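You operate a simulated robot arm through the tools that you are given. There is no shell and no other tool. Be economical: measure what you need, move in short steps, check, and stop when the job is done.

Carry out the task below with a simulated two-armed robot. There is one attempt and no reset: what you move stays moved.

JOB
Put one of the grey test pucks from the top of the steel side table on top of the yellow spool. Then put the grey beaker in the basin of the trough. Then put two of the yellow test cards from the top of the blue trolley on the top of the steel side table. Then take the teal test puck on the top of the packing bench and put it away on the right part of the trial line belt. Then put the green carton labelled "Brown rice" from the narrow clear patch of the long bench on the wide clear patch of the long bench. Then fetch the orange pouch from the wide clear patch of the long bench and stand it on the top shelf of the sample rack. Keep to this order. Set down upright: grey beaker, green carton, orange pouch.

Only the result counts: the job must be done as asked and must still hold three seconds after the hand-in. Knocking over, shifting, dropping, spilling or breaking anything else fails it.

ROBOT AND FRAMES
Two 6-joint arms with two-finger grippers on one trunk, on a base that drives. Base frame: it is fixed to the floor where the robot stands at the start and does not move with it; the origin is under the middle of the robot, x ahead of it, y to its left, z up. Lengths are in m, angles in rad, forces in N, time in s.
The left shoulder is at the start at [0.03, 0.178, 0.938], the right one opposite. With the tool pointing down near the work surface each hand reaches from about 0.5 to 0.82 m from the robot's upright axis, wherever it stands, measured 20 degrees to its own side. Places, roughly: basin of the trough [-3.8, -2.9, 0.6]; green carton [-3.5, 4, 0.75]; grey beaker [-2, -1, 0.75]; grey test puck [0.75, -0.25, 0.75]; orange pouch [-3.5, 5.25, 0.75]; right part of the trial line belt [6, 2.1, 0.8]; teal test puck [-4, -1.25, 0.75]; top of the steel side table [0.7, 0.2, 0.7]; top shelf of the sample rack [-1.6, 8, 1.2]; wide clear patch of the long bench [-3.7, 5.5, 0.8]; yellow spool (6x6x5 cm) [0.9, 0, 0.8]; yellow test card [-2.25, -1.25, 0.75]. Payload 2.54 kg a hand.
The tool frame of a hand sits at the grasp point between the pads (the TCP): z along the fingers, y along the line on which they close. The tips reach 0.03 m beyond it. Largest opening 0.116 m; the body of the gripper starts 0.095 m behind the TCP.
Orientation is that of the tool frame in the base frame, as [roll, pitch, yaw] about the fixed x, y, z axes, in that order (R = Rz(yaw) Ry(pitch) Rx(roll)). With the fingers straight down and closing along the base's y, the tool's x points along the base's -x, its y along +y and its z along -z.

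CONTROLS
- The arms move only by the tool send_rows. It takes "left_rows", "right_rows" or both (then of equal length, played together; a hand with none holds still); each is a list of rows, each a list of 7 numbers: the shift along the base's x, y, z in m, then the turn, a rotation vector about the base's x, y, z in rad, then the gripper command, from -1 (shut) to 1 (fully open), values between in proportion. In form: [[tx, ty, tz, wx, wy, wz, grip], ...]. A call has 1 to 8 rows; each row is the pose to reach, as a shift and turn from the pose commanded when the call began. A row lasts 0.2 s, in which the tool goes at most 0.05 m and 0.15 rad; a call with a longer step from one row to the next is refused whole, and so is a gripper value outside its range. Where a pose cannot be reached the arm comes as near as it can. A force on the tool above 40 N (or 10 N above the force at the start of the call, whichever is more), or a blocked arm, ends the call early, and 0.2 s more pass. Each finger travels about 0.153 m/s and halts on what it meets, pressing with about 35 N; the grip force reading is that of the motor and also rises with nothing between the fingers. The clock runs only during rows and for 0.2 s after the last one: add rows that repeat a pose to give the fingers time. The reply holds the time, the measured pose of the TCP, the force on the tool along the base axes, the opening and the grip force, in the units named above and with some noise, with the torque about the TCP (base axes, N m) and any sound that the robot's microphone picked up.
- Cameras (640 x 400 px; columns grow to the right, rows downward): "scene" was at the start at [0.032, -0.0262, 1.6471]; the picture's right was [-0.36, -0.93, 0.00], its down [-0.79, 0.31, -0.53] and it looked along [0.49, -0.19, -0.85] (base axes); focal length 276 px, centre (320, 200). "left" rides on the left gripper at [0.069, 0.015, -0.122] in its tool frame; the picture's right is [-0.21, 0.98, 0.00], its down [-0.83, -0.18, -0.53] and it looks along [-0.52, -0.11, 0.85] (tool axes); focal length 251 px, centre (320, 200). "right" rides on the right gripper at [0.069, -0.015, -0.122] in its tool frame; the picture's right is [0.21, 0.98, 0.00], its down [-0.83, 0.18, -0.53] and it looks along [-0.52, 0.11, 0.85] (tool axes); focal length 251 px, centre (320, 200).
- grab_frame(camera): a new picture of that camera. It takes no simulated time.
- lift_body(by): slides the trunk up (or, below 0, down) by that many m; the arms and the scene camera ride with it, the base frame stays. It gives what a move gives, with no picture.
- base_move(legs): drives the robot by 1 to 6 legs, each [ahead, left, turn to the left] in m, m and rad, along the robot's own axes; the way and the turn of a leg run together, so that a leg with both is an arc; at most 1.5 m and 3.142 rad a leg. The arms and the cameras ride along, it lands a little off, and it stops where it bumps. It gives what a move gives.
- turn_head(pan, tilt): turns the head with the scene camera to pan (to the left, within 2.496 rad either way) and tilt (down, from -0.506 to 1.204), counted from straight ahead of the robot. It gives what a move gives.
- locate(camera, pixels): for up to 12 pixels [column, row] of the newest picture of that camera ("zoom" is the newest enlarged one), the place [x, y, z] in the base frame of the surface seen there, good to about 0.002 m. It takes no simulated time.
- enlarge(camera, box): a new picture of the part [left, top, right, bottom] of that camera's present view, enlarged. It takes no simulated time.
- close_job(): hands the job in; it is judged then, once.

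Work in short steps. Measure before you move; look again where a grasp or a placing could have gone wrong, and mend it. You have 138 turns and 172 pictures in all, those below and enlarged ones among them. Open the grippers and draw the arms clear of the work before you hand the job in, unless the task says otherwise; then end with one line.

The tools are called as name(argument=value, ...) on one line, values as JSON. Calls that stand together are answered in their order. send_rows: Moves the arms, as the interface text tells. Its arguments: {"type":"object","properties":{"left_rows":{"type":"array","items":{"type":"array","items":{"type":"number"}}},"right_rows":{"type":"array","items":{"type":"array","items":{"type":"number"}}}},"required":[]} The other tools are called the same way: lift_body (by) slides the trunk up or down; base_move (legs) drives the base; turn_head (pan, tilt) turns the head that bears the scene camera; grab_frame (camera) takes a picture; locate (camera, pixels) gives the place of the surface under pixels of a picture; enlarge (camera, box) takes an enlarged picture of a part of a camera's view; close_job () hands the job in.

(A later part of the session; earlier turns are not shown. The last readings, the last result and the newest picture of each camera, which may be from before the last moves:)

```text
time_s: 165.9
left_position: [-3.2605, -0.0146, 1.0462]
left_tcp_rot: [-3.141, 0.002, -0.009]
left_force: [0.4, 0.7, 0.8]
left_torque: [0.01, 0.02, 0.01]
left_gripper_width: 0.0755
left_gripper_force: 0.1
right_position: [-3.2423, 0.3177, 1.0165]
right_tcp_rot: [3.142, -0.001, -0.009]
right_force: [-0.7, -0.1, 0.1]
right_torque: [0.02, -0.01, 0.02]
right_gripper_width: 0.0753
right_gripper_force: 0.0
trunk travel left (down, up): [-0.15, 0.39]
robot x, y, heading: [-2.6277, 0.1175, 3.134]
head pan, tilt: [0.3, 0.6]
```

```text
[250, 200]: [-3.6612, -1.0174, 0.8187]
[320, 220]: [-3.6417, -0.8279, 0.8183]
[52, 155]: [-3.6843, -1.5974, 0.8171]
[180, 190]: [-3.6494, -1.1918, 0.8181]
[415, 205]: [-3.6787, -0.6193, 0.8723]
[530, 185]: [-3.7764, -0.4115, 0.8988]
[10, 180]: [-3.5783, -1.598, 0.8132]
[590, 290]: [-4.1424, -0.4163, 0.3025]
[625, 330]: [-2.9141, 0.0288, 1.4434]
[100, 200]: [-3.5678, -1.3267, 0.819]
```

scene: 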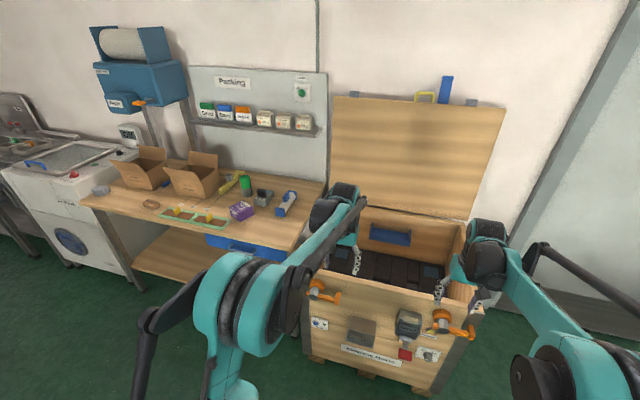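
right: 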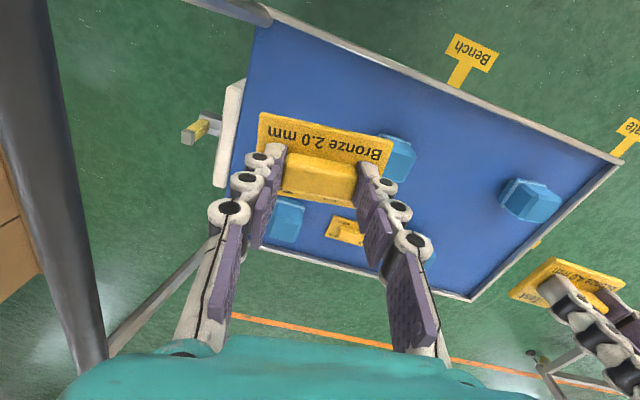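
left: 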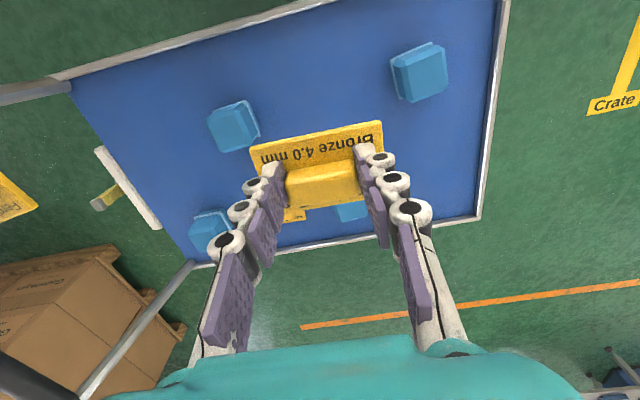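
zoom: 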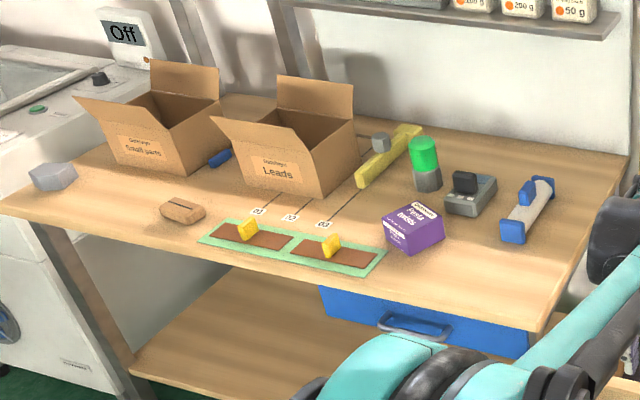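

The teal puck isn't visible; perhaps behind a box. I drive to in front of the bench for a steeper view.

base_move(legs=[[0.08, 0, 0.008], [0, 1.25, 0]])

turn_head(pan=0.0, tilt=0.55)

grab_frame(camera="scene")

```text
time_s: 172.8
left_position: [-3.3327, -1.2573, 1.0471]
left_tcp_rot: [-3.141, -0.001, 0.011]
left_force: [-0.7, -0.2, 0.4]
left_torque: [0.0, 0.0, 0.02]
left_gripper_width: 0.0753
left_gripper_force: 0.1
right_position: [-3.3213, -0.9247, 1.0166]
right_tcp_rot: [3.14, -0.001, 0.01]
right_force: [0.3, -0.1, 0.0]
right_torque: [-0.01, 0.0, 0.02]
right_gripper_width: 0.0755
right_gripper_force: 0.0
trunk travel left (down, up): [-0.15, 0.39]
robot x, y, heading: [-2.703, -1.1112, -3.129]
head pan, tilt: [0.3, 0.6]
```

```text
time_s: 173.6
left_position: [-3.3331, -1.2561, 1.0458]
left_tcp_rot: [-3.141, -0.001, 0.011]
left_force: [-0.7, -0.8, 0.1]
left_torque: [0.0, 0.01, 0.0]
left_gripper_width: 0.0755
left_gripper_force: 0.0
right_position: [-3.3225, -0.9234, 1.0166]
right_tcp_rot: [-3.141, -0.001, 0.009]
right_force: [-0.3, -0.4, -0.1]
right_torque: [0.03, 0.01, 0.04]
right_gripper_width: 0.0751
right_gripper_force: 0.0
trunk travel left (down, up): [-0.15, 0.39]
robot x, y, heading: [-2.7033, -1.1128, -3.134]
head pan, tilt: [0.0, 0.55]
```

```text
117 pictures are left
```

scene: 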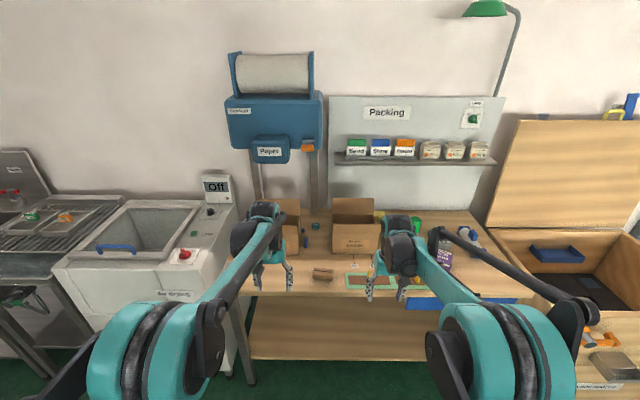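

Something teal shows between the boxes at (315,227). I enlarge there and measure.

enlarge(camera="scene", box=[230, 190, 400, 300])

locate(camera="scene", pixels=[[315, 227], [305, 228], [299, 235], [335, 240], [380, 240], [315, 245], [355, 250], [315, 290], [323, 274], [345, 215], [290, 202], [370, 202]])

```text
3.64 times, centred on (315, 245) of scene
```

zoom: 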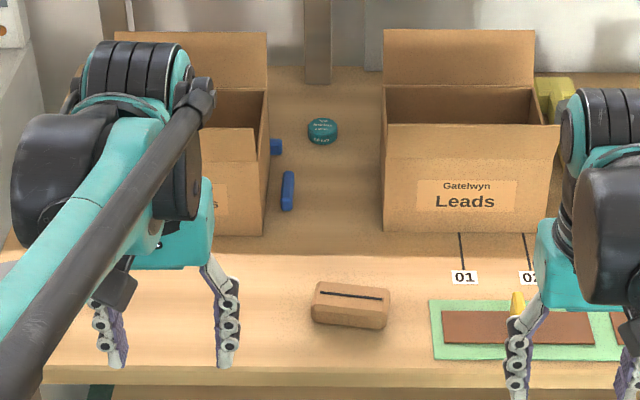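

```text
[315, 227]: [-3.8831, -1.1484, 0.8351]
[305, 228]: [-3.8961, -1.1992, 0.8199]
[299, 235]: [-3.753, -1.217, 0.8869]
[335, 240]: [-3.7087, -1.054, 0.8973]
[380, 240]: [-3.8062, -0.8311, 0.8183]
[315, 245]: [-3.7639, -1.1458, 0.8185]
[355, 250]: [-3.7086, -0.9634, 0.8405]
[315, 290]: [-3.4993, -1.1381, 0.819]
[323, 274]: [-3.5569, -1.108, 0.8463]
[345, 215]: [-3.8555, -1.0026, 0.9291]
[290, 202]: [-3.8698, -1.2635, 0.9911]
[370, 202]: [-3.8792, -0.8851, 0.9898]
```

The teal puck is at zoom (322,130) between two open boxes. I measure it and the gap's bounds accurately.

locate(camera="zoom", pixels=[[322, 122], [322, 140], [308, 130], [336, 130], [277, 147], [268, 130], [265, 60], [384, 60], [385, 120], [262, 160], [318, 70], [288, 185]])

enlarge(camera="scene", box=[290, 195, 350, 245])

```text
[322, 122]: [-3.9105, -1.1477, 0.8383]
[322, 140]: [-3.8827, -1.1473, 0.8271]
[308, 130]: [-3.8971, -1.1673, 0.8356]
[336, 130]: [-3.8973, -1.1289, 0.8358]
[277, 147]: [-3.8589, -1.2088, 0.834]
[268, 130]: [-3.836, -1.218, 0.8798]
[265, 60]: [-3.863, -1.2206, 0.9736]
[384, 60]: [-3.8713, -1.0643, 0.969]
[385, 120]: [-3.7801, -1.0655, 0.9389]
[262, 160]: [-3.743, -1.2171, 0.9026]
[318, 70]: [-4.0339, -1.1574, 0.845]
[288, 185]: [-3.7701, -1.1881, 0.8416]
```

```text
8.00 times, centred on (320, 220) of scene
```

zoom: 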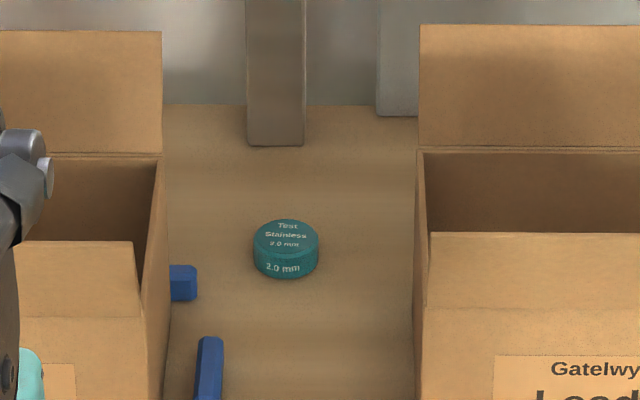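

Puck centre (-3.903,-1.148), gap y -1.218..-1.065. I check the dispenser and shelf overhead for clearance, and the bench front at floor level.

locate(camera="scene", pixels=[[270, 152], [275, 115], [300, 145], [345, 160], [400, 162], [310, 110], [300, 355], [300, 298], [430, 360], [400, 302]])

```text
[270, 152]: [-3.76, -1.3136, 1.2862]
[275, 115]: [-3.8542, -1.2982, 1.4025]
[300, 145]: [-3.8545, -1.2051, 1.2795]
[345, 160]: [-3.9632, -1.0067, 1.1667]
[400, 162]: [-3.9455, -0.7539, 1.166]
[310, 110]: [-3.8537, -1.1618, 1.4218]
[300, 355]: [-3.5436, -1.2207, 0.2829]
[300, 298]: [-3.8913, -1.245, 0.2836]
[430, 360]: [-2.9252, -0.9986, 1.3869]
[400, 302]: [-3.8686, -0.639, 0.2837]
```

I measure my own wrist's height above the TCP (now z 1.046) to see if it fits beneath the dispenser.

locate(camera="scene", pixels=[[262, 204], [245, 235], [280, 225], [230, 290], [398, 218], [396, 245], [420, 262], [435, 232], [460, 330]])

enlarge(camera="scene", box=[210, 60, 350, 260])

```text
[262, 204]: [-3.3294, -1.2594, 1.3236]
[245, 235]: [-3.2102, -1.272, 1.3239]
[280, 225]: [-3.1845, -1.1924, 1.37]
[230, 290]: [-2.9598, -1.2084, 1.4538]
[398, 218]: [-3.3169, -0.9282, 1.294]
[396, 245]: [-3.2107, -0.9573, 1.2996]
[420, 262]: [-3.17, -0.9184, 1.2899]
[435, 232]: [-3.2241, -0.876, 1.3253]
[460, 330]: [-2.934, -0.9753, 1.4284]
```

```text
2.00 times, centred on (280, 160) of scene
```

zoom: 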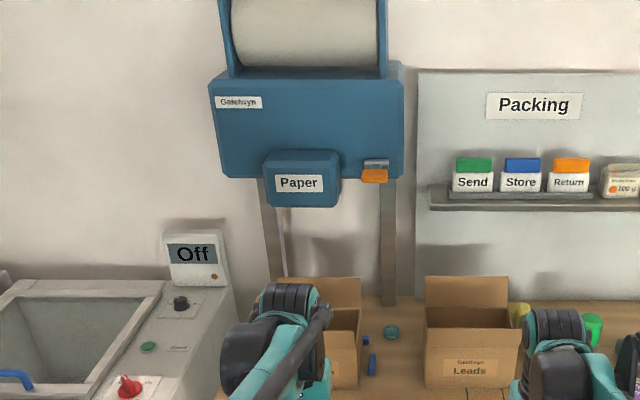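

Wrist top is ~0.28 m above the TCP; the dispenser underside is ~1.25, so I'll slide in along the gap at TCP z≈0.915. First I draw both hands back, then drive up to the bench.

send_rows(left_rows=[[0.026, -0.025, -0.005, 0, 0, 0, 0.3], [0.052, -0.05, -0.01, 0, 0, 0, 0.3], [0.078, -0.075, -0.015, 0, 0, 0, 0.3], [0.104, -0.1, -0.02, 0, 0, 0, 0.3], [0.13, -0.125, -0.025, 0, 0, 0, 0.3], [0.156, -0.15, -0.03, 0, 0, 0, 0.3], [0.182, -0.175, -0.035, 0, 0, 0, 0.3], [0.208, -0.2, -0.04, 0, 0, 0, 0.3]], right_rows=[[0.018, -0.01, 0, 0, 0, 0, 0.2], [0.036, -0.02, 0, 0, 0, 0, 0.2], [0.054, -0.03, 0, 0, 0, 0, 0.2], [0.072, -0.04, 0, 0, 0, 0, 0.2], [0.09, -0.05, 0, 0, 0, 0, 0.2], [0.108, -0.06, 0, 0, 0, 0, 0.2], [0.126, -0.07, 0, 0, 0, 0, 0.2], [0.14, -0.08, 0, 0, 0, 0, 0.2]])

base_move(legs=[[0, 0.14, -0.01], [0.45, 0, 0]])

turn_head(pan=-0.1, tilt=0.75)

grab_frame(camera="scene")

grab_frame(camera="right")

```text
time_s: 175.3
left_position: [-3.1246, -1.4553, 1.0071]
left_tcp_rot: [-3.14, 0.001, 0.008]
left_force: [0.4, 0.4, 0.2]
left_torque: [-0.01, 0.03, 0.02]
left_gripper_width: 0.0752
left_gripper_force: 0.1
right_position: [-3.1813, -1.0048, 1.0192]
right_tcp_rot: [-3.14, 0.0, 0.01]
right_force: [0.5, -0.6, 0.4]
right_torque: [0.05, 0.0, -0.01]
right_gripper_width: 0.0696
right_gripper_force: 0.1
trunk travel left (down, up): [-0.15, 0.39]
robot x, y, heading: [-2.7008, -1.1094, -3.128]
head pan, tilt: [0.0, 0.55]
```

```text
time_s: 179.0
left_position: [-3.5766, -1.5884, 1.006]
left_tcp_rot: [-3.14, 0.0, -0.002]
left_force: [0.0, -0.2, 0.1]
left_torque: [0.02, -0.03, -0.04]
left_gripper_width: 0.0755
left_gripper_force: 0.0
right_position: [-3.6272, -1.137, 1.0172]
right_tcp_rot: [-3.14, 0.0, -0.004]
right_force: [-0.1, 0.3, -0.7]
right_torque: [0.0, -0.02, -0.02]
right_gripper_width: 0.0697
right_gripper_force: 0.0
trunk travel left (down, up): [-0.15, 0.39]
robot x, y, heading: [-3.149, -1.2524, 3.137]
head pan, tilt: [0.0, 0.55]
```

```text
time_s: 179.7
left_position: [-3.5759, -1.5882, 1.0057]
left_tcp_rot: [3.141, -0.002, -0.004]
left_force: [-0.3, -0.3, -0.4]
left_torque: [0.02, 0.01, -0.02]
left_gripper_width: 0.0755
left_gripper_force: 0.1
right_position: [-3.6264, -1.1371, 1.0177]
right_tcp_rot: [-3.141, 0.0, -0.002]
right_force: [-0.5, -0.8, -0.3]
right_torque: [0.0, 0.0, 0.04]
right_gripper_width: 0.0696
right_gripper_force: 0.0
trunk travel left (down, up): [-0.15, 0.39]
robot x, y, heading: [-3.1456, -1.2516, 3.137]
head pan, tilt: [-0.099, 0.75]
```

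```text
113 pictures are left
```

scene: 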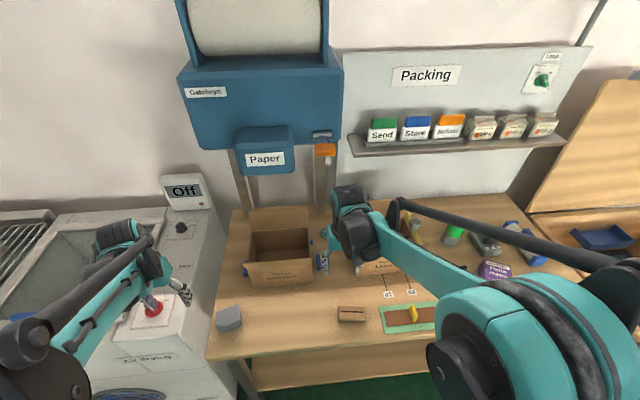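

```text
112 pictures are left
```

right: 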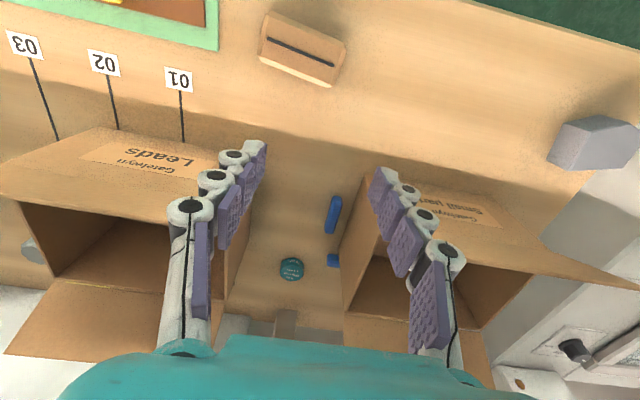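

I confirm the puck and gap from the right camera.

locate(camera="right", pixels=[[292, 266], [283, 268], [302, 268], [345, 255], [228, 260], [345, 290], [240, 200], [335, 213]])

```text
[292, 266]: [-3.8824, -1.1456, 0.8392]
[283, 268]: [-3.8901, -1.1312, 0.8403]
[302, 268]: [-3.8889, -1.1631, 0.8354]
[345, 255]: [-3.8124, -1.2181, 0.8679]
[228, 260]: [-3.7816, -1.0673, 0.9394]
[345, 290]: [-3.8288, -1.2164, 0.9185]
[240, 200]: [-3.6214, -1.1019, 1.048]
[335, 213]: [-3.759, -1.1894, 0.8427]
```

I lower to z 0.915 in front of the gap, then slide in toward x -3.80.

send_rows(right_rows=[[0, -0.004, -0.04, 0, 0, 0, 0.2], [0, -0.007, -0.08, 0, 0, 0, 0.2], [0, -0.007, -0.1, 0, 0, 0, 0.2], [-0.04, -0.007, -0.1, 0, 0, 0, 0.2], [-0.08, -0.007, -0.1, 0, 0, 0, 0.2], [-0.12, -0.007, -0.1, 0, 0, 0, 0.2], [-0.16, -0.007, -0.1, 0, 0, 0, 0.2]])

grab_frame(camera="scene")

grab_frame(camera="right")

```text
time_s: 181.3
left_position: [-3.5775, -1.5876, 1.0059]
left_tcp_rot: [3.142, -0.001, -0.004]
left_force: [0.2, 0.4, -0.5]
left_torque: [-0.04, -0.03, 0.03]
left_gripper_width: 0.0754
left_gripper_force: 0.2
right_position: [-3.7853, -1.142, 0.9159]
right_tcp_rot: [-3.14, -0.001, -0.003]
right_force: [0.0, 0.0, 0.7]
right_torque: [0.03, -0.04, 0.0]
right_gripper_width: 0.0696
right_gripper_force: 0.0
trunk travel left (down, up): [-0.15, 0.39]
robot x, y, heading: [-3.1495, -1.2495, 3.138]
head pan, tilt: [-0.099, 0.75]
```

```text
111 pictures are left
```

scene: 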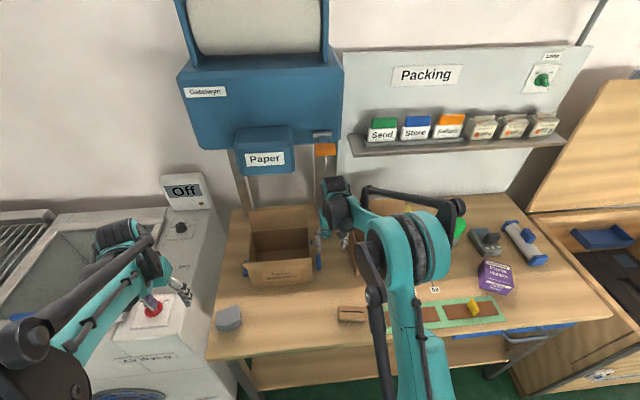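

```text
110 pictures are left
```

right: 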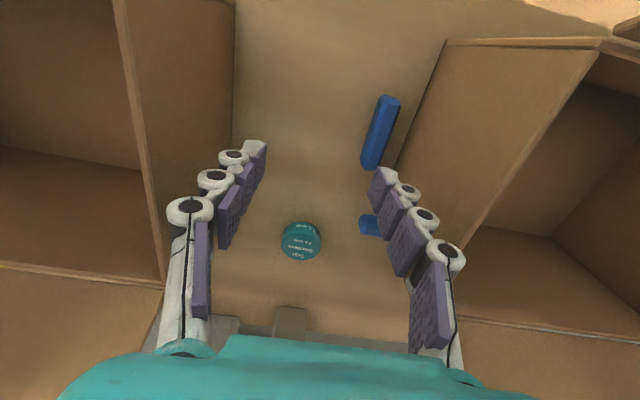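

I check the orange tab (325,152) against my wrist top at (337,180) before sliding on.

locate(camera="scene", pixels=[[325, 155], [322, 135], [338, 178], [345, 190], [262, 172], [338, 145]])

locate(camera="right", pixels=[[301, 223], [301, 258], [283, 240], [319, 240], [166, 290], [460, 300]])

```text
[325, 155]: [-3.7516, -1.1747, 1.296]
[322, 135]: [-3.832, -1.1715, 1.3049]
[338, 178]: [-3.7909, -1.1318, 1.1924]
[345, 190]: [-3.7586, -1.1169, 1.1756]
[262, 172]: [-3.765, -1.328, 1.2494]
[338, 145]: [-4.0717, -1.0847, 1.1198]
```

```text
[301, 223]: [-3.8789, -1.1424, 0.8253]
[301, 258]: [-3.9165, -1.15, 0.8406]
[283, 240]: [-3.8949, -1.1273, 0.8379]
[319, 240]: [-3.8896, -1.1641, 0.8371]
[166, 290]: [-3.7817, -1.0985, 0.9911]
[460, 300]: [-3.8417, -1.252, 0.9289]
```

Clear by 10 cm. I slide to x -3.900 and lower to z 0.850.

send_rows(right_rows=[[-0.04, -0.002, 0, 0, 0, 0, 0.2], [-0.08, -0.004, 0, 0, 0, 0, 0.2], [-0.116, -0.004, 0, 0, 0, 0, 0.2], [-0.116, -0.004, -0.03, 0, 0, 0, 0.2], [-0.116, -0.004, -0.055, 0, 0, 0, 0.2], [-0.116, -0.004, -0.066, 0, 0, 0, 0.2], [-0.116, -0.004, -0.066, 0, 0, 0, 0.2]])

grab_frame(camera="right")

```text
time_s: 182.9
left_position: [-3.5776, -1.5875, 1.0068]
left_tcp_rot: [-3.141, 0.001, -0.004]
left_force: [0.5, 0.3, 0.1]
left_torque: [0.01, 0.0, 0.02]
left_gripper_width: 0.0753
left_gripper_force: 0.0
right_position: [-3.9039, -1.1486, 0.8513]
right_tcp_rot: [-3.141, 0.0, -0.006]
right_force: [0.1, 0.3, 0.4]
right_torque: [0.0, -0.02, -0.04]
right_gripper_width: 0.0693
right_gripper_force: 0.0
trunk travel left (down, up): [-0.15, 0.39]
robot x, y, heading: [-3.1453, -1.2516, 3.143]
head pan, tilt: [-0.099, 0.75]
```

```text
109 pictures are left
```

right: 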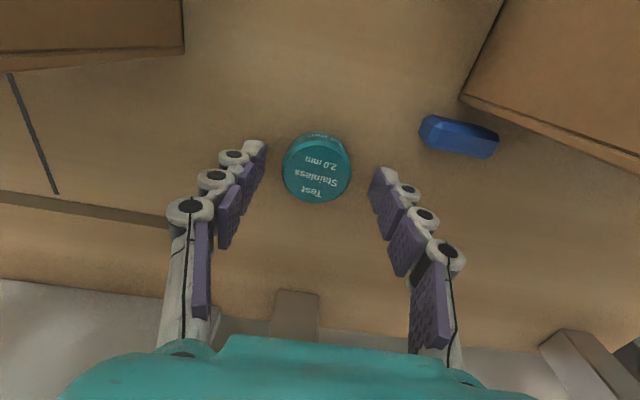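

Puck is between the tips at (317,167). I close and lift slightly.

send_rows(right_rows=[[0, 0, -0.001, 0, 0, 0, 0], [0, 0, -0.001, 0, 0, 0, -0.5], [0, 0, -0.001, 0, 0, 0, -1], [0, 0, -0.001, 0, 0, 0, -1], [0, 0, 0.01, 0, 0, 0, -1], [0, 0, 0.03, 0, 0, 0, -1], [0, 0, 0.05, 0, 0, 0, -1], [0, 0, 0.065, 0, 0, 0, -1]])

grab_frame(camera="right")

```text
time_s: 184.7
left_position: [-3.5767, -1.5888, 1.0069]
left_tcp_rot: [3.142, -0.001, -0.002]
left_force: [0.3, -0.3, -0.3]
left_torque: [0.0, -0.02, 0.0]
left_gripper_width: 0.0754
left_gripper_force: 0.0
right_position: [-3.9049, -1.1494, 0.9163]
right_tcp_rot: [3.141, 0.0, -0.003]
right_force: [-0.4, 0.3, -0.6]
right_torque: [0.01, -0.01, -0.03]
right_gripper_width: 0.0399
right_gripper_force: 34.9
trunk travel left (down, up): [-0.15, 0.39]
robot x, y, heading: [-3.1467, -1.2536, 3.139]
head pan, tilt: [-0.099, 0.75]
```

```text
108 pictures are left
```

right: 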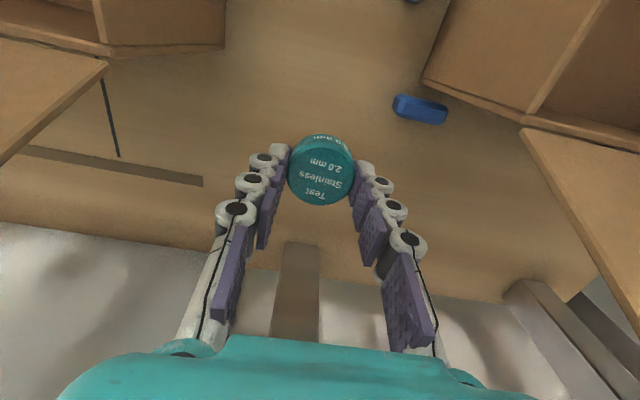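

Held. I slide back out of the gap, then up.

send_rows(right_rows=[[0.03, 0.004, 0, 0, 0, 0, -1], [0.075, 0.005, 0, 0, 0, 0, -1], [0.12, 0.006, 0, 0, 0, 0, -1], [0.165, 0.006, 0, 0, 0, 0, -1], [0.21, 0.006, 0, 0, 0, 0, -1], [0.255, 0.006, 0, 0, 0, 0, -1], [0.285, 0.006, 0.03, 0, 0, 0, -1], [0.3, 0.006, 0.07, 0, 0, 0, -1]])

base_move(legs=[[-0.5, 0, 0]])

grab_frame(camera="scene")

```text
time_s: 186.5
left_position: [-3.575, -1.5878, 1.0072]
left_tcp_rot: [-3.142, 0.002, -0.003]
left_force: [0.1, -0.8, 0.0]
left_torque: [-0.05, 0.02, -0.01]
left_gripper_width: 0.0754
left_gripper_force: 0.0
right_position: [-3.6007, -1.1421, 0.9887]
right_tcp_rot: [3.141, 0.0, -0.004]
right_force: [-0.2, 0.7, -0.3]
right_torque: [0.01, 0.03, -0.01]
right_gripper_width: 0.0396
right_gripper_force: 35.2
trunk travel left (down, up): [-0.15, 0.39]
robot x, y, heading: [-3.1448, -1.2509, 3.137]
head pan, tilt: [-0.099, 0.75]
```

```text
time_s: 189.4
left_position: [-3.0788, -1.5906, 1.0072]
left_tcp_rot: [3.141, 0.003, -0.002]
left_force: [0.4, 0.7, -0.5]
left_torque: [-0.04, 0.03, -0.01]
left_gripper_width: 0.0752
left_gripper_force: 0.1
right_position: [-3.1051, -1.1444, 0.9879]
right_tcp_rot: [3.138, 0.001, -0.002]
right_force: [0.3, -0.9, -0.5]
right_torque: [0.03, 0.02, -0.03]
right_gripper_width: 0.0401
right_gripper_force: 35.1
trunk travel left (down, up): [-0.15, 0.39]
robot x, y, heading: [-2.6556, -1.253, 3.141]
head pan, tilt: [-0.099, 0.75]
```

```text
107 pictures are left
```

scene: 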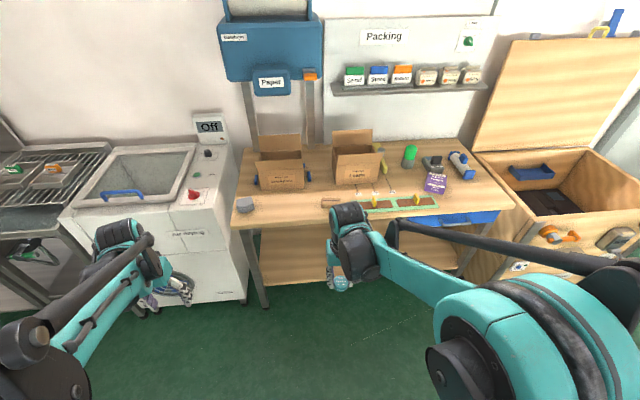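

I leave sideways to y≈0, back off a bit, turn to face east, and look for the trial line.

base_move(legs=[[0, -1.25, 0], [-0.7, 0, 0], [0, 0, 3.14]])

turn_head(pan=0.35, tilt=0.2)

grab_frame(camera="scene")

turn_head(pan=-0.35, tilt=0.2)

grab_frame(camera="scene")

```text
time_s: 206.5
left_position: [-1.5096, 0.3297, 1.0068]
left_tcp_rot: [3.139, 0.002, 3.081]
left_force: [0.0, 0.9, -0.3]
left_torque: [-0.02, 0.01, -0.05]
left_gripper_width: 0.0755
left_gripper_force: 0.1
right_position: [-1.5099, -0.1165, 0.9875]
right_tcp_rot: [-3.141, 0.001, 3.081]
right_force: [0.2, 1.4, -1.1]
right_torque: [-0.03, -0.02, 0.0]
right_gripper_width: 0.0398
right_gripper_force: 35.3
trunk travel left (down, up): [-0.15, 0.39]
robot x, y, heading: [-1.9599, 0.0164, -0.06]
head pan, tilt: [-0.099, 0.75]
```

```text
time_s: 207.4
left_position: [-1.5102, 0.3298, 1.0067]
left_tcp_rot: [3.14, -0.001, 3.081]
left_force: [-0.2, -0.4, 0.4]
left_torque: [0.01, -0.01, 0.01]
left_gripper_width: 0.0755
left_gripper_force: 0.0
right_position: [-1.5099, -0.1169, 0.9878]
right_tcp_rot: [3.141, 0.0, 3.08]
right_force: [-0.5, 0.3, -0.7]
right_torque: [-0.03, 0.01, 0.02]
right_gripper_width: 0.0397
right_gripper_force: 34.8
trunk travel left (down, up): [-0.15, 0.39]
robot x, y, heading: [-1.9597, 0.0182, -0.06]
head pan, tilt: [0.351, 0.201]
```

```text
106 pictures are left
```

scene: 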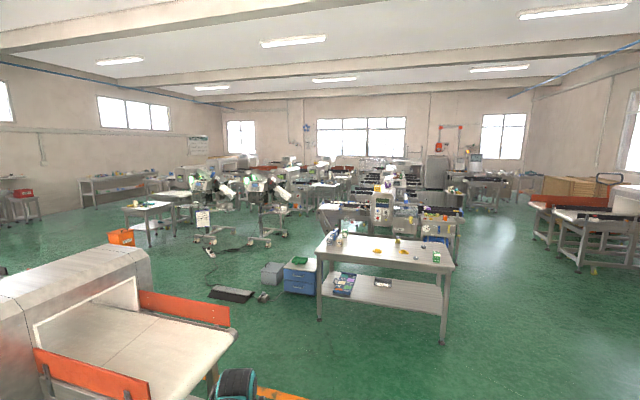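

```text
time_s: 208.5
left_position: [-1.5083, 0.3303, 1.0062]
left_tcp_rot: [3.142, 0.001, 3.08]
left_force: [0.4, 0.0, -0.1]
left_torque: [0.04, 0.02, 0.04]
left_gripper_width: 0.0753
left_gripper_force: 0.0
right_position: [-1.5108, -0.1177, 0.9892]
right_tcp_rot: [3.141, 0.0, 3.08]
right_force: [0.7, -0.4, -0.3]
right_torque: [0.04, 0.0, -0.01]
right_gripper_width: 0.0395
right_gripper_force: 34.8
trunk travel left (down, up): [-0.15, 0.39]
robot x, y, heading: [-1.9586, 0.0183, -0.066]
head pan, tilt: [-0.351, 0.201]
```

```text
105 pictures are left
```

scene: 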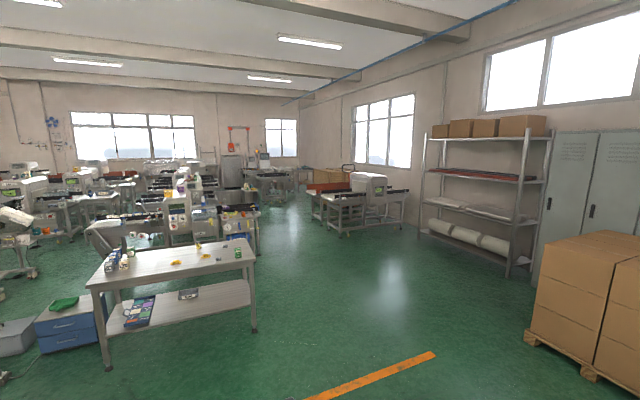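

I measure obstacle footprints along the southern lane: machine leg (258,252), conveyor legs (342,232), shelf (425,235), table legs.

locate(camera="scene", pixels=[[258, 252], [342, 235], [322, 220], [422, 236], [254, 330], [300, 200], [245, 205], [270, 215], [290, 205], [225, 215]])

enlarge(camera="scene", box=[0, 140, 240, 260])

enlarge(camera="scene", box=[200, 140, 420, 260])

```text
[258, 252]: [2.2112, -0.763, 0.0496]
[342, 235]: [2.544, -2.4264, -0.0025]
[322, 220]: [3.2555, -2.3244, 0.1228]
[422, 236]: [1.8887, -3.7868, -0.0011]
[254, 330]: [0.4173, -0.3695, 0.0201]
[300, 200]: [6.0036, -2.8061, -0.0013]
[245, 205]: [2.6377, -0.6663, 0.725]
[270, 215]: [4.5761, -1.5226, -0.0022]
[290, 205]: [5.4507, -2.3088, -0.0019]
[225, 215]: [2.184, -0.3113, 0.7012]
```

```text
2.67 times, centred on (120, 200) of scene
```

zoom: 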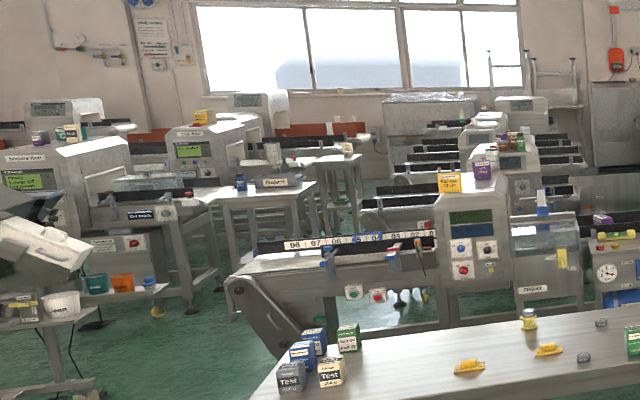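

```text
2.91 times, centred on (310, 200) of scene
```

zoom: 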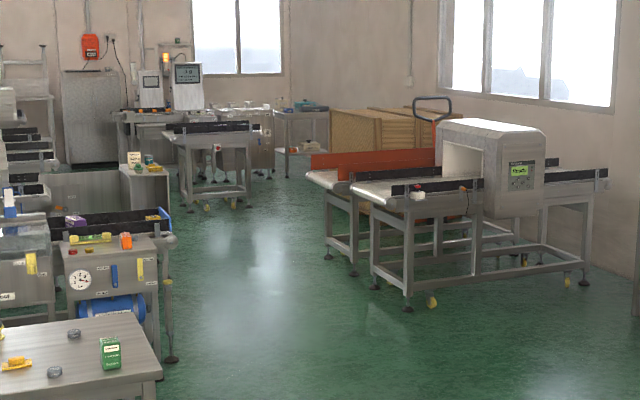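

Southern lane at y≈-1.4 is open to x≈5. I drive there and look north-east.

base_move(legs=[[0.9, 0, 0.063], [0, -1.42, 0], [1.5, 0, 0], [1.5, 0, 0]])

turn_head(pan=0.7, tilt=0.2)

grab_frame(camera="scene")

```text
time_s: 234.1
left_position: [2.3805, -0.9662, 1.0061]
left_tcp_rot: [3.141, -0.001, -3.088]
left_force: [-0.1, 0.3, 0.2]
left_torque: [-0.02, 0.02, 0.03]
left_gripper_width: 0.0753
left_gripper_force: 0.2
right_position: [2.4308, -1.4101, 0.9874]
right_tcp_rot: [3.14, -0.001, -3.087]
right_force: [0.7, 0.3, 0.2]
right_torque: [0.01, 0.03, 0.0]
right_gripper_width: 0.0398
right_gripper_force: 35.2
trunk travel left (down, up): [-0.15, 0.39]
robot x, y, heading: [1.972, -1.326, 0.056]
head pan, tilt: [-0.351, 0.201]
```

```text
time_s: 235.4
left_position: [2.3803, -0.9663, 1.0067]
left_tcp_rot: [3.141, -0.001, -3.087]
left_force: [-0.4, 0.2, -0.6]
left_torque: [-0.02, -0.01, 0.0]
left_gripper_width: 0.0755
left_gripper_force: 0.0
right_position: [2.4295, -1.4092, 0.9872]
right_tcp_rot: [3.141, -0.001, -3.087]
right_force: [0.0, -0.1, -0.5]
right_torque: [-0.03, 0.04, 0.02]
right_gripper_width: 0.0395
right_gripper_force: 34.5
trunk travel left (down, up): [-0.15, 0.39]
robot x, y, heading: [1.9732, -1.3256, 0.055]
head pan, tilt: [0.7, 0.201]
```

```text
102 pictures are left
```

scene: 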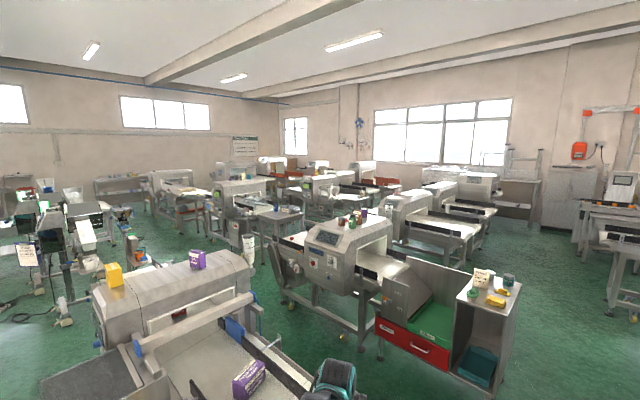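

By geometry the trial line belt should appear near (334,189). I enlarge there.

enlarge(camera="scene", box=[230, 145, 470, 285])

locate(camera="scene", pixels=[[334, 189], [345, 190], [310, 190], [400, 200], [440, 225], [290, 215], [480, 205], [400, 265], [515, 300], [460, 385], [340, 335], [290, 300]])

```text
2.67 times, centred on (350, 215) of scene
```

zoom: 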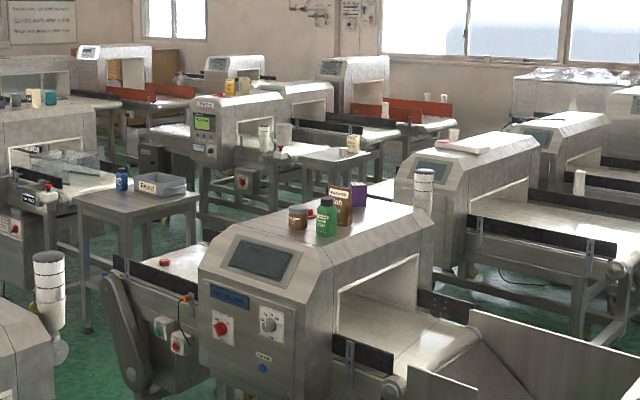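

```text
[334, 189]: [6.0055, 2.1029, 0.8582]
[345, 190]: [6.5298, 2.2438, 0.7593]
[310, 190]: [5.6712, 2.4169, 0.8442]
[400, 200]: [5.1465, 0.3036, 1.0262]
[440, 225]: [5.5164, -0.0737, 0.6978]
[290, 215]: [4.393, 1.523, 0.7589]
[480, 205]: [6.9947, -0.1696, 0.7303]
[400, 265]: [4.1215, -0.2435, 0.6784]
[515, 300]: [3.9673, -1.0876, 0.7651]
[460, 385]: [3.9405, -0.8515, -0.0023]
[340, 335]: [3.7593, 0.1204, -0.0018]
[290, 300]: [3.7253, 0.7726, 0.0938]
```

The machine with the green screen at zoom (205,120) looks like the trial line. I measure several floor and machine points to map aisles.

locate(camera="zoom", pixels=[[205, 120], [280, 152], [330, 160], [265, 138], [285, 132], [240, 205], [205, 215], [85, 325], [380, 250], [560, 245], [190, 255], [350, 90]])

enlarge(camera="scene", box=[280, 160, 370, 220])

```text
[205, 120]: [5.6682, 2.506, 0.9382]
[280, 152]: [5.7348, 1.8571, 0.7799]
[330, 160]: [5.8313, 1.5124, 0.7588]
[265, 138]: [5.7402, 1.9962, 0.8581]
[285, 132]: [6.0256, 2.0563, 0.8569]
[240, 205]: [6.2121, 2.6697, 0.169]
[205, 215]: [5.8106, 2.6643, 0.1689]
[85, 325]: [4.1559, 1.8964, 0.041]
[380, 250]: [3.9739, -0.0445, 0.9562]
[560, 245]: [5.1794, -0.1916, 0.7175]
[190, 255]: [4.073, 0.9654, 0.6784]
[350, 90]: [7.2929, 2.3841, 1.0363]
```

```text
6.67 times, centred on (325, 190) of scene
```

zoom: 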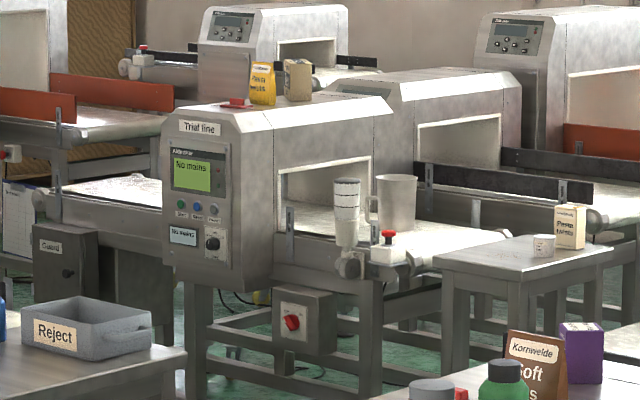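

"Trial line" is confirmed at zoom (200,127). I raise the trunk for a better overview and move ahead to look into the aisles.

lift_body(by=0.35)

base_move(legs=[[1.1, -0.05, -0.055]])

turn_head(pan=1.2, tilt=0.4)

grab_frame(camera="scene")

turn_head(pan=0.5, tilt=0.4)

grab_frame(camera="scene")

```text
time_s: 238.8
left_position: [2.3803, -0.9662, 1.356]
left_tcp_rot: [3.14, 0.002, -3.088]
left_force: [0.0, 0.5, -0.1]
left_torque: [-0.03, -0.01, 0.0]
left_gripper_width: 0.0756
left_gripper_force: 0.1
right_position: [2.4301, -1.4095, 1.3377]
right_tcp_rot: [3.141, 0.001, -3.088]
right_force: [-0.7, 0.0, -0.6]
right_torque: [-0.01, -0.04, 0.02]
right_gripper_width: 0.0396
right_gripper_force: 35.4
trunk travel left (down, up): [-0.5, 0.04]
robot x, y, heading: [1.9724, -1.3259, 0.057]
head pan, tilt: [0.7, 0.201]
```

```text
time_s: 244.3
left_position: [3.4608, -1.0042, 1.3558]
left_tcp_rot: [-3.14, 0.0, -3.136]
left_force: [-0.6, -0.4, -0.1]
left_torque: [-0.02, -0.03, 0.02]
left_gripper_width: 0.0754
left_gripper_force: 0.1
right_position: [3.4906, -1.4506, 1.3371]
right_tcp_rot: [3.139, 0.0, -3.134]
right_force: [-0.1, 0.2, 0.0]
right_torque: [-0.04, 0.0, 0.0]
right_gripper_width: 0.0397
right_gripper_force: 35.0
trunk travel left (down, up): [-0.5, 0.04]
robot x, y, heading: [3.0376, -1.3466, 0.002]
head pan, tilt: [0.7, 0.201]
```

```text
time_s: 245.2
left_position: [3.4612, -1.0041, 1.357]
left_tcp_rot: [3.141, 0.001, -3.135]
left_force: [-0.3, 0.8, 0.2]
left_torque: [-0.04, 0.01, 0.0]
left_gripper_width: 0.0752
left_gripper_force: 0.0
right_position: [3.4905, -1.4498, 1.3384]
right_tcp_rot: [3.141, 0.001, -3.134]
right_force: [1.0, -0.1, 0.5]
right_torque: [0.01, -0.02, -0.01]
right_gripper_width: 0.04
right_gripper_force: 35.1
trunk travel left (down, up): [-0.5, 0.04]
robot x, y, heading: [3.0343, -1.3456, 0.005]
head pan, tilt: [1.201, 0.4]
```

```text
99 pictures are left
```

scene: 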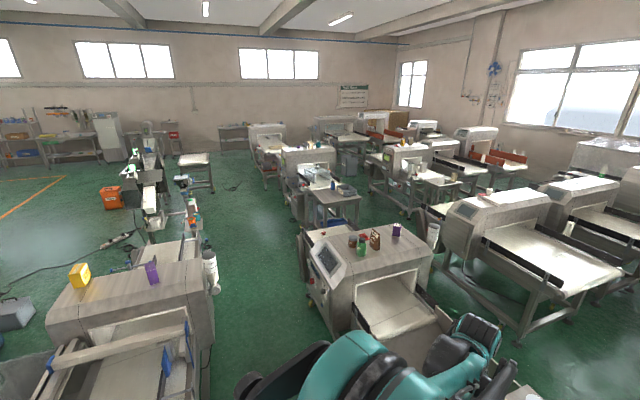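

```text
time_s: 246.3
left_position: [3.462, -1.0025, 1.3565]
left_tcp_rot: [-3.141, 0.0, -3.134]
left_force: [-0.1, -0.8, 0.0]
left_torque: [0.0, -0.01, 0.04]
left_gripper_width: 0.0755
left_gripper_force: 0.0
right_position: [3.4907, -1.4493, 1.3376]
right_tcp_rot: [3.141, 0.0, -3.136]
right_force: [0.2, 0.1, 0.3]
right_torque: [0.03, 0.02, -0.01]
right_gripper_width: 0.0395
right_gripper_force: 34.3
trunk travel left (down, up): [-0.5, 0.04]
robot x, y, heading: [3.0374, -1.3421, 0.004]
head pan, tilt: [0.499, 0.4]
```

```text
98 pictures are left
```

scene: 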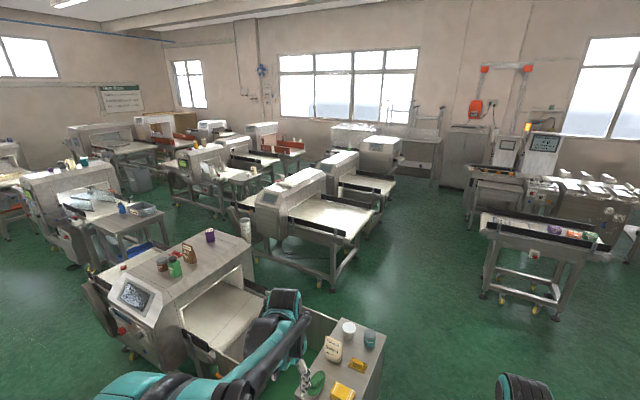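

I measure the aisle between the near line and the next: floor and leg points around (230-330, 210-310).

locate(camera="scene", pixels=[[330, 288], [272, 262], [252, 240], [248, 270], [235, 232], [160, 250], [300, 310], [380, 345], [222, 215], [195, 205], [255, 215], [240, 175]])

enlarge(camera="scene", box=[140, 130, 400, 310])

locate(camera="zoom", pixels=[[268, 290], [250, 200], [305, 165], [225, 195], [205, 180], [75, 110], [105, 185], [330, 290], [480, 385], [560, 240], [60, 290], [145, 95]])

```text
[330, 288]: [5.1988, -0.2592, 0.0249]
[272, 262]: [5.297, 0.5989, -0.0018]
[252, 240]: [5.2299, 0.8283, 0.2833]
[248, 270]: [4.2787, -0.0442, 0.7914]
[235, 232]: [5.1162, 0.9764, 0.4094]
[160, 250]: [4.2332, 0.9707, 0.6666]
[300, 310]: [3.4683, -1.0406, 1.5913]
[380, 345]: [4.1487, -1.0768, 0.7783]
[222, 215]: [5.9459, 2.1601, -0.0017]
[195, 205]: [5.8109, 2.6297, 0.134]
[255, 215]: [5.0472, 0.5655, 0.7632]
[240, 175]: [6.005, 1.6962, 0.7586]
```

```text
2.22 times, centred on (270, 220) of scene
```

zoom: 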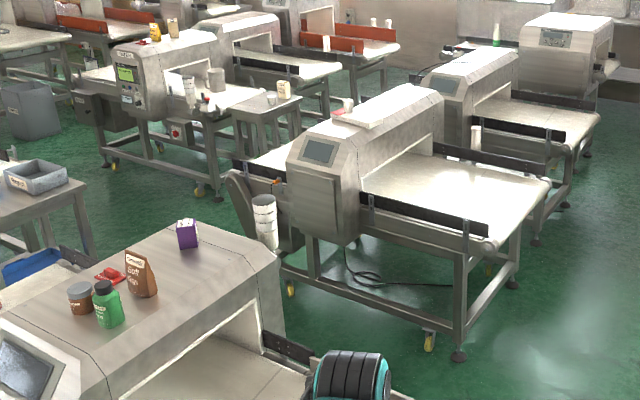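

```text
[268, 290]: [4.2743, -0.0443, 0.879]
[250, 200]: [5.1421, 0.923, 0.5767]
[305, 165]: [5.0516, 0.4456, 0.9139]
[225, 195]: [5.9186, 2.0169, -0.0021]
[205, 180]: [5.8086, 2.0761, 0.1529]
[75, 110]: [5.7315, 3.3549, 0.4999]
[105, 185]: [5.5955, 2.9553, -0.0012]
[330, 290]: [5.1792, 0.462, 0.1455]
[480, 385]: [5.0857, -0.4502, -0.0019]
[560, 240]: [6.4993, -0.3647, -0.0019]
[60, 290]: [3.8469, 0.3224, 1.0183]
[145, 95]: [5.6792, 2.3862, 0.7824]
```

I check the canister on line B and the conveyor at right before driving to the aisle mouth.

locate(camera="zoom", pixels=[[265, 205], [265, 245], [290, 290], [270, 170], [180, 225], [200, 300], [275, 260]])

locate(camera="scene", pixels=[[483, 297], [535, 315], [485, 220], [330, 390], [350, 320]])

```text
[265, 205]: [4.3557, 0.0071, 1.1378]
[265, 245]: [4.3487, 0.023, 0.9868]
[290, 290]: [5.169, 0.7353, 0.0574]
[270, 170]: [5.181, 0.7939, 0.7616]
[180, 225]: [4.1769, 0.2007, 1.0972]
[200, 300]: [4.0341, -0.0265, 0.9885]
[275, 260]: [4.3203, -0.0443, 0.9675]
```

```text
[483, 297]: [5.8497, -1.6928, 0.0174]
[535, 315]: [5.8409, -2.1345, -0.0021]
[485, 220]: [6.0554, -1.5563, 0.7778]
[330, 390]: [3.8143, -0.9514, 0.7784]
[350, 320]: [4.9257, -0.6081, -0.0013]
```

Base-level clearance between the lines is ~0.79 m around x≈4.70. I drive to the mouth and turn north, trunk raised so the arms pass above everything.

base_move(legs=[[1.4, -0.12, -0.004], [0.26, 0, 0], [0, 0, 1.57]])

turn_head(pan=0, tilt=0.75)

grab_frame(camera="scene")

```text
time_s: 258.5
left_position: [4.366, -1.0317, 1.3556]
left_tcp_rot: [-3.14, -0.001, -1.587]
left_force: [-0.2, -0.8, 0.7]
left_torque: [-0.01, 0.0, -0.02]
left_gripper_width: 0.0752
left_gripper_force: 0.1
right_position: [4.8132, -1.0129, 1.3379]
right_tcp_rot: [3.141, 0.0, -1.589]
right_force: [0.5, -1.0, -0.3]
right_torque: [0.02, 0.01, 0.02]
right_gripper_width: 0.0396
right_gripper_force: 34.8
trunk travel left (down, up): [-0.5, 0.04]
robot x, y, heading: [4.7005, -1.464, 1.557]
head pan, tilt: [0.499, 0.4]
```

```text
time_s: 259.5
left_position: [4.3661, -1.0312, 1.3566]
left_tcp_rot: [-3.141, 0.001, -1.589]
left_force: [0.7, 0.4, -0.2]
left_torque: [0.02, 0.01, 0.01]
left_gripper_width: 0.0754
left_gripper_force: 0.1
right_position: [4.8142, -1.0129, 1.3382]
right_tcp_rot: [-3.14, -0.001, -1.586]
right_force: [-0.2, -0.5, 0.0]
right_torque: [0.01, 0.02, -0.01]
right_gripper_width: 0.0397
right_gripper_force: 34.8
trunk travel left (down, up): [-0.5, 0.04]
robot x, y, heading: [4.704, -1.4634, 1.555]
head pan, tilt: [0.0, 0.75]
```

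```text
96 pictures are left
```

scene: 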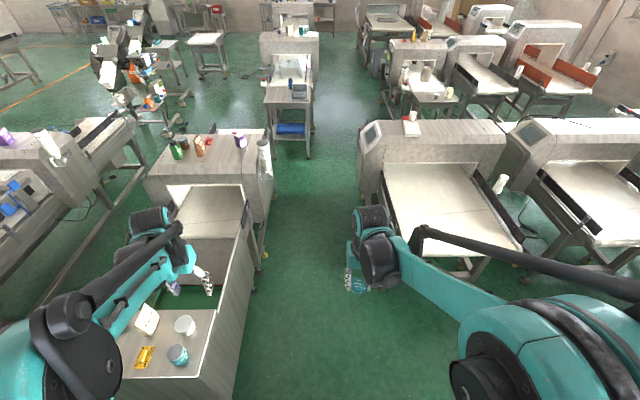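

The aisle is straight and clear. I measure its edges near floor level.

locate(camera="scene", pixels=[[235, 385], [253, 270], [268, 255], [308, 155], [262, 150], [362, 185], [360, 150], [395, 215], [400, 82], [440, 100], [405, 105], [432, 75]])

enlarge(camera="scene", box=[340, 20, 500, 140])

```text
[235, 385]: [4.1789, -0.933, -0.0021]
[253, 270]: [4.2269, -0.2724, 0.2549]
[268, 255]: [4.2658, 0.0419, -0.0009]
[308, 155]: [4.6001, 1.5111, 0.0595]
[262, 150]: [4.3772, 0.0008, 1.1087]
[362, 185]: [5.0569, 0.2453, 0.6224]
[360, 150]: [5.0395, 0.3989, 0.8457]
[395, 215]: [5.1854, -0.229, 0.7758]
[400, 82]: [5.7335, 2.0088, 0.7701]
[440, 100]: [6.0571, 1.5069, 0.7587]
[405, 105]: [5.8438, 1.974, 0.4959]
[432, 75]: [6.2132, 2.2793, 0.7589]
```

```text
3.33 times, centred on (420, 80) of scene
```

zoom: 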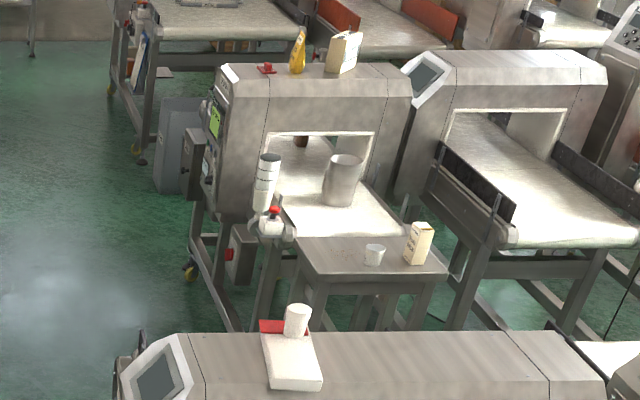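

I check my own base's width by looking down at its side.

turn_head(pan=-1.57, tilt=1.2)

grab_frame(camera="scene")

locate(camera="scene", pixels=[[320, 330], [320, 300], [320, 260], [320, 220], [320, 370], [250, 330], [400, 330], [450, 300]])

```text
time_s: 261.1
left_position: [4.3679, -1.0305, 1.3566]
left_tcp_rot: [-3.141, 0.001, -1.588]
left_force: [0.7, 0.0, -0.3]
left_torque: [-0.03, -0.02, -0.02]
left_gripper_width: 0.075
left_gripper_force: 0.2
right_position: [4.8129, -1.0116, 1.3373]
right_tcp_rot: [3.14, 0.0, -1.59]
right_force: [0.0, -0.9, 0.3]
right_torque: [0.02, 0.01, 0.01]
right_gripper_width: 0.0398
right_gripper_force: 35.3
trunk travel left (down, up): [-0.5, 0.04]
robot x, y, heading: [4.6995, -1.4682, 1.558]
head pan, tilt: [-1.571, 1.201]
```

```text
94 pictures are left
```

scene: 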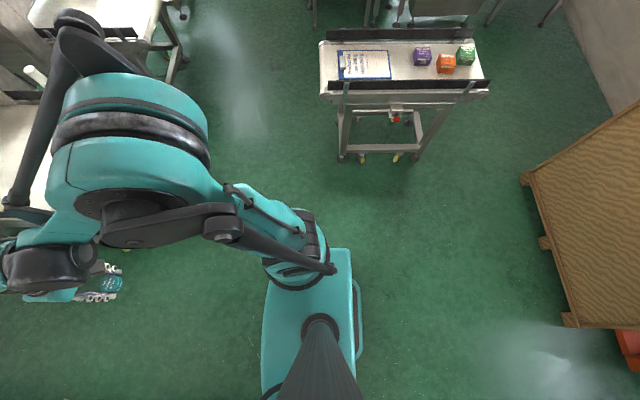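

```text
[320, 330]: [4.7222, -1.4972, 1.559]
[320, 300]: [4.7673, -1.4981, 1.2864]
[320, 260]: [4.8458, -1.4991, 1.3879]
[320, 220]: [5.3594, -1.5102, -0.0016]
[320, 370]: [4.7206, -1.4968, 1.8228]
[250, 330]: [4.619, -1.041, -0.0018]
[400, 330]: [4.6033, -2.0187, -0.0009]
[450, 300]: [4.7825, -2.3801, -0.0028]
```

Base half-width is about 0.25 m, so the aisle fits. I drive half-way north along x≈4.78 and check the pose.

base_move(legs=[[0, -0.08, 0.014], [1.2, 0, 0]])

```text
time_s: 267.9
left_position: [4.4487, 0.1793, 1.3566]
left_tcp_rot: [-3.141, 0.0, -1.576]
left_force: [0.1, 0.5, 1.4]
left_torque: [0.01, 0.0, -0.03]
left_gripper_width: 0.0753
left_gripper_force: 0.1
right_position: [4.8951, 0.2037, 1.3373]
right_tcp_rot: [-3.141, 0.002, -1.578]
right_force: [0.7, 0.3, -0.2]
right_torque: [-0.01, 0.04, -0.01]
right_gripper_width: 0.0399
right_gripper_force: 34.8
trunk travel left (down, up): [-0.5, 0.04]
robot x, y, heading: [4.7837, -0.2503, 1.565]
head pan, tilt: [-1.571, 1.201]
```

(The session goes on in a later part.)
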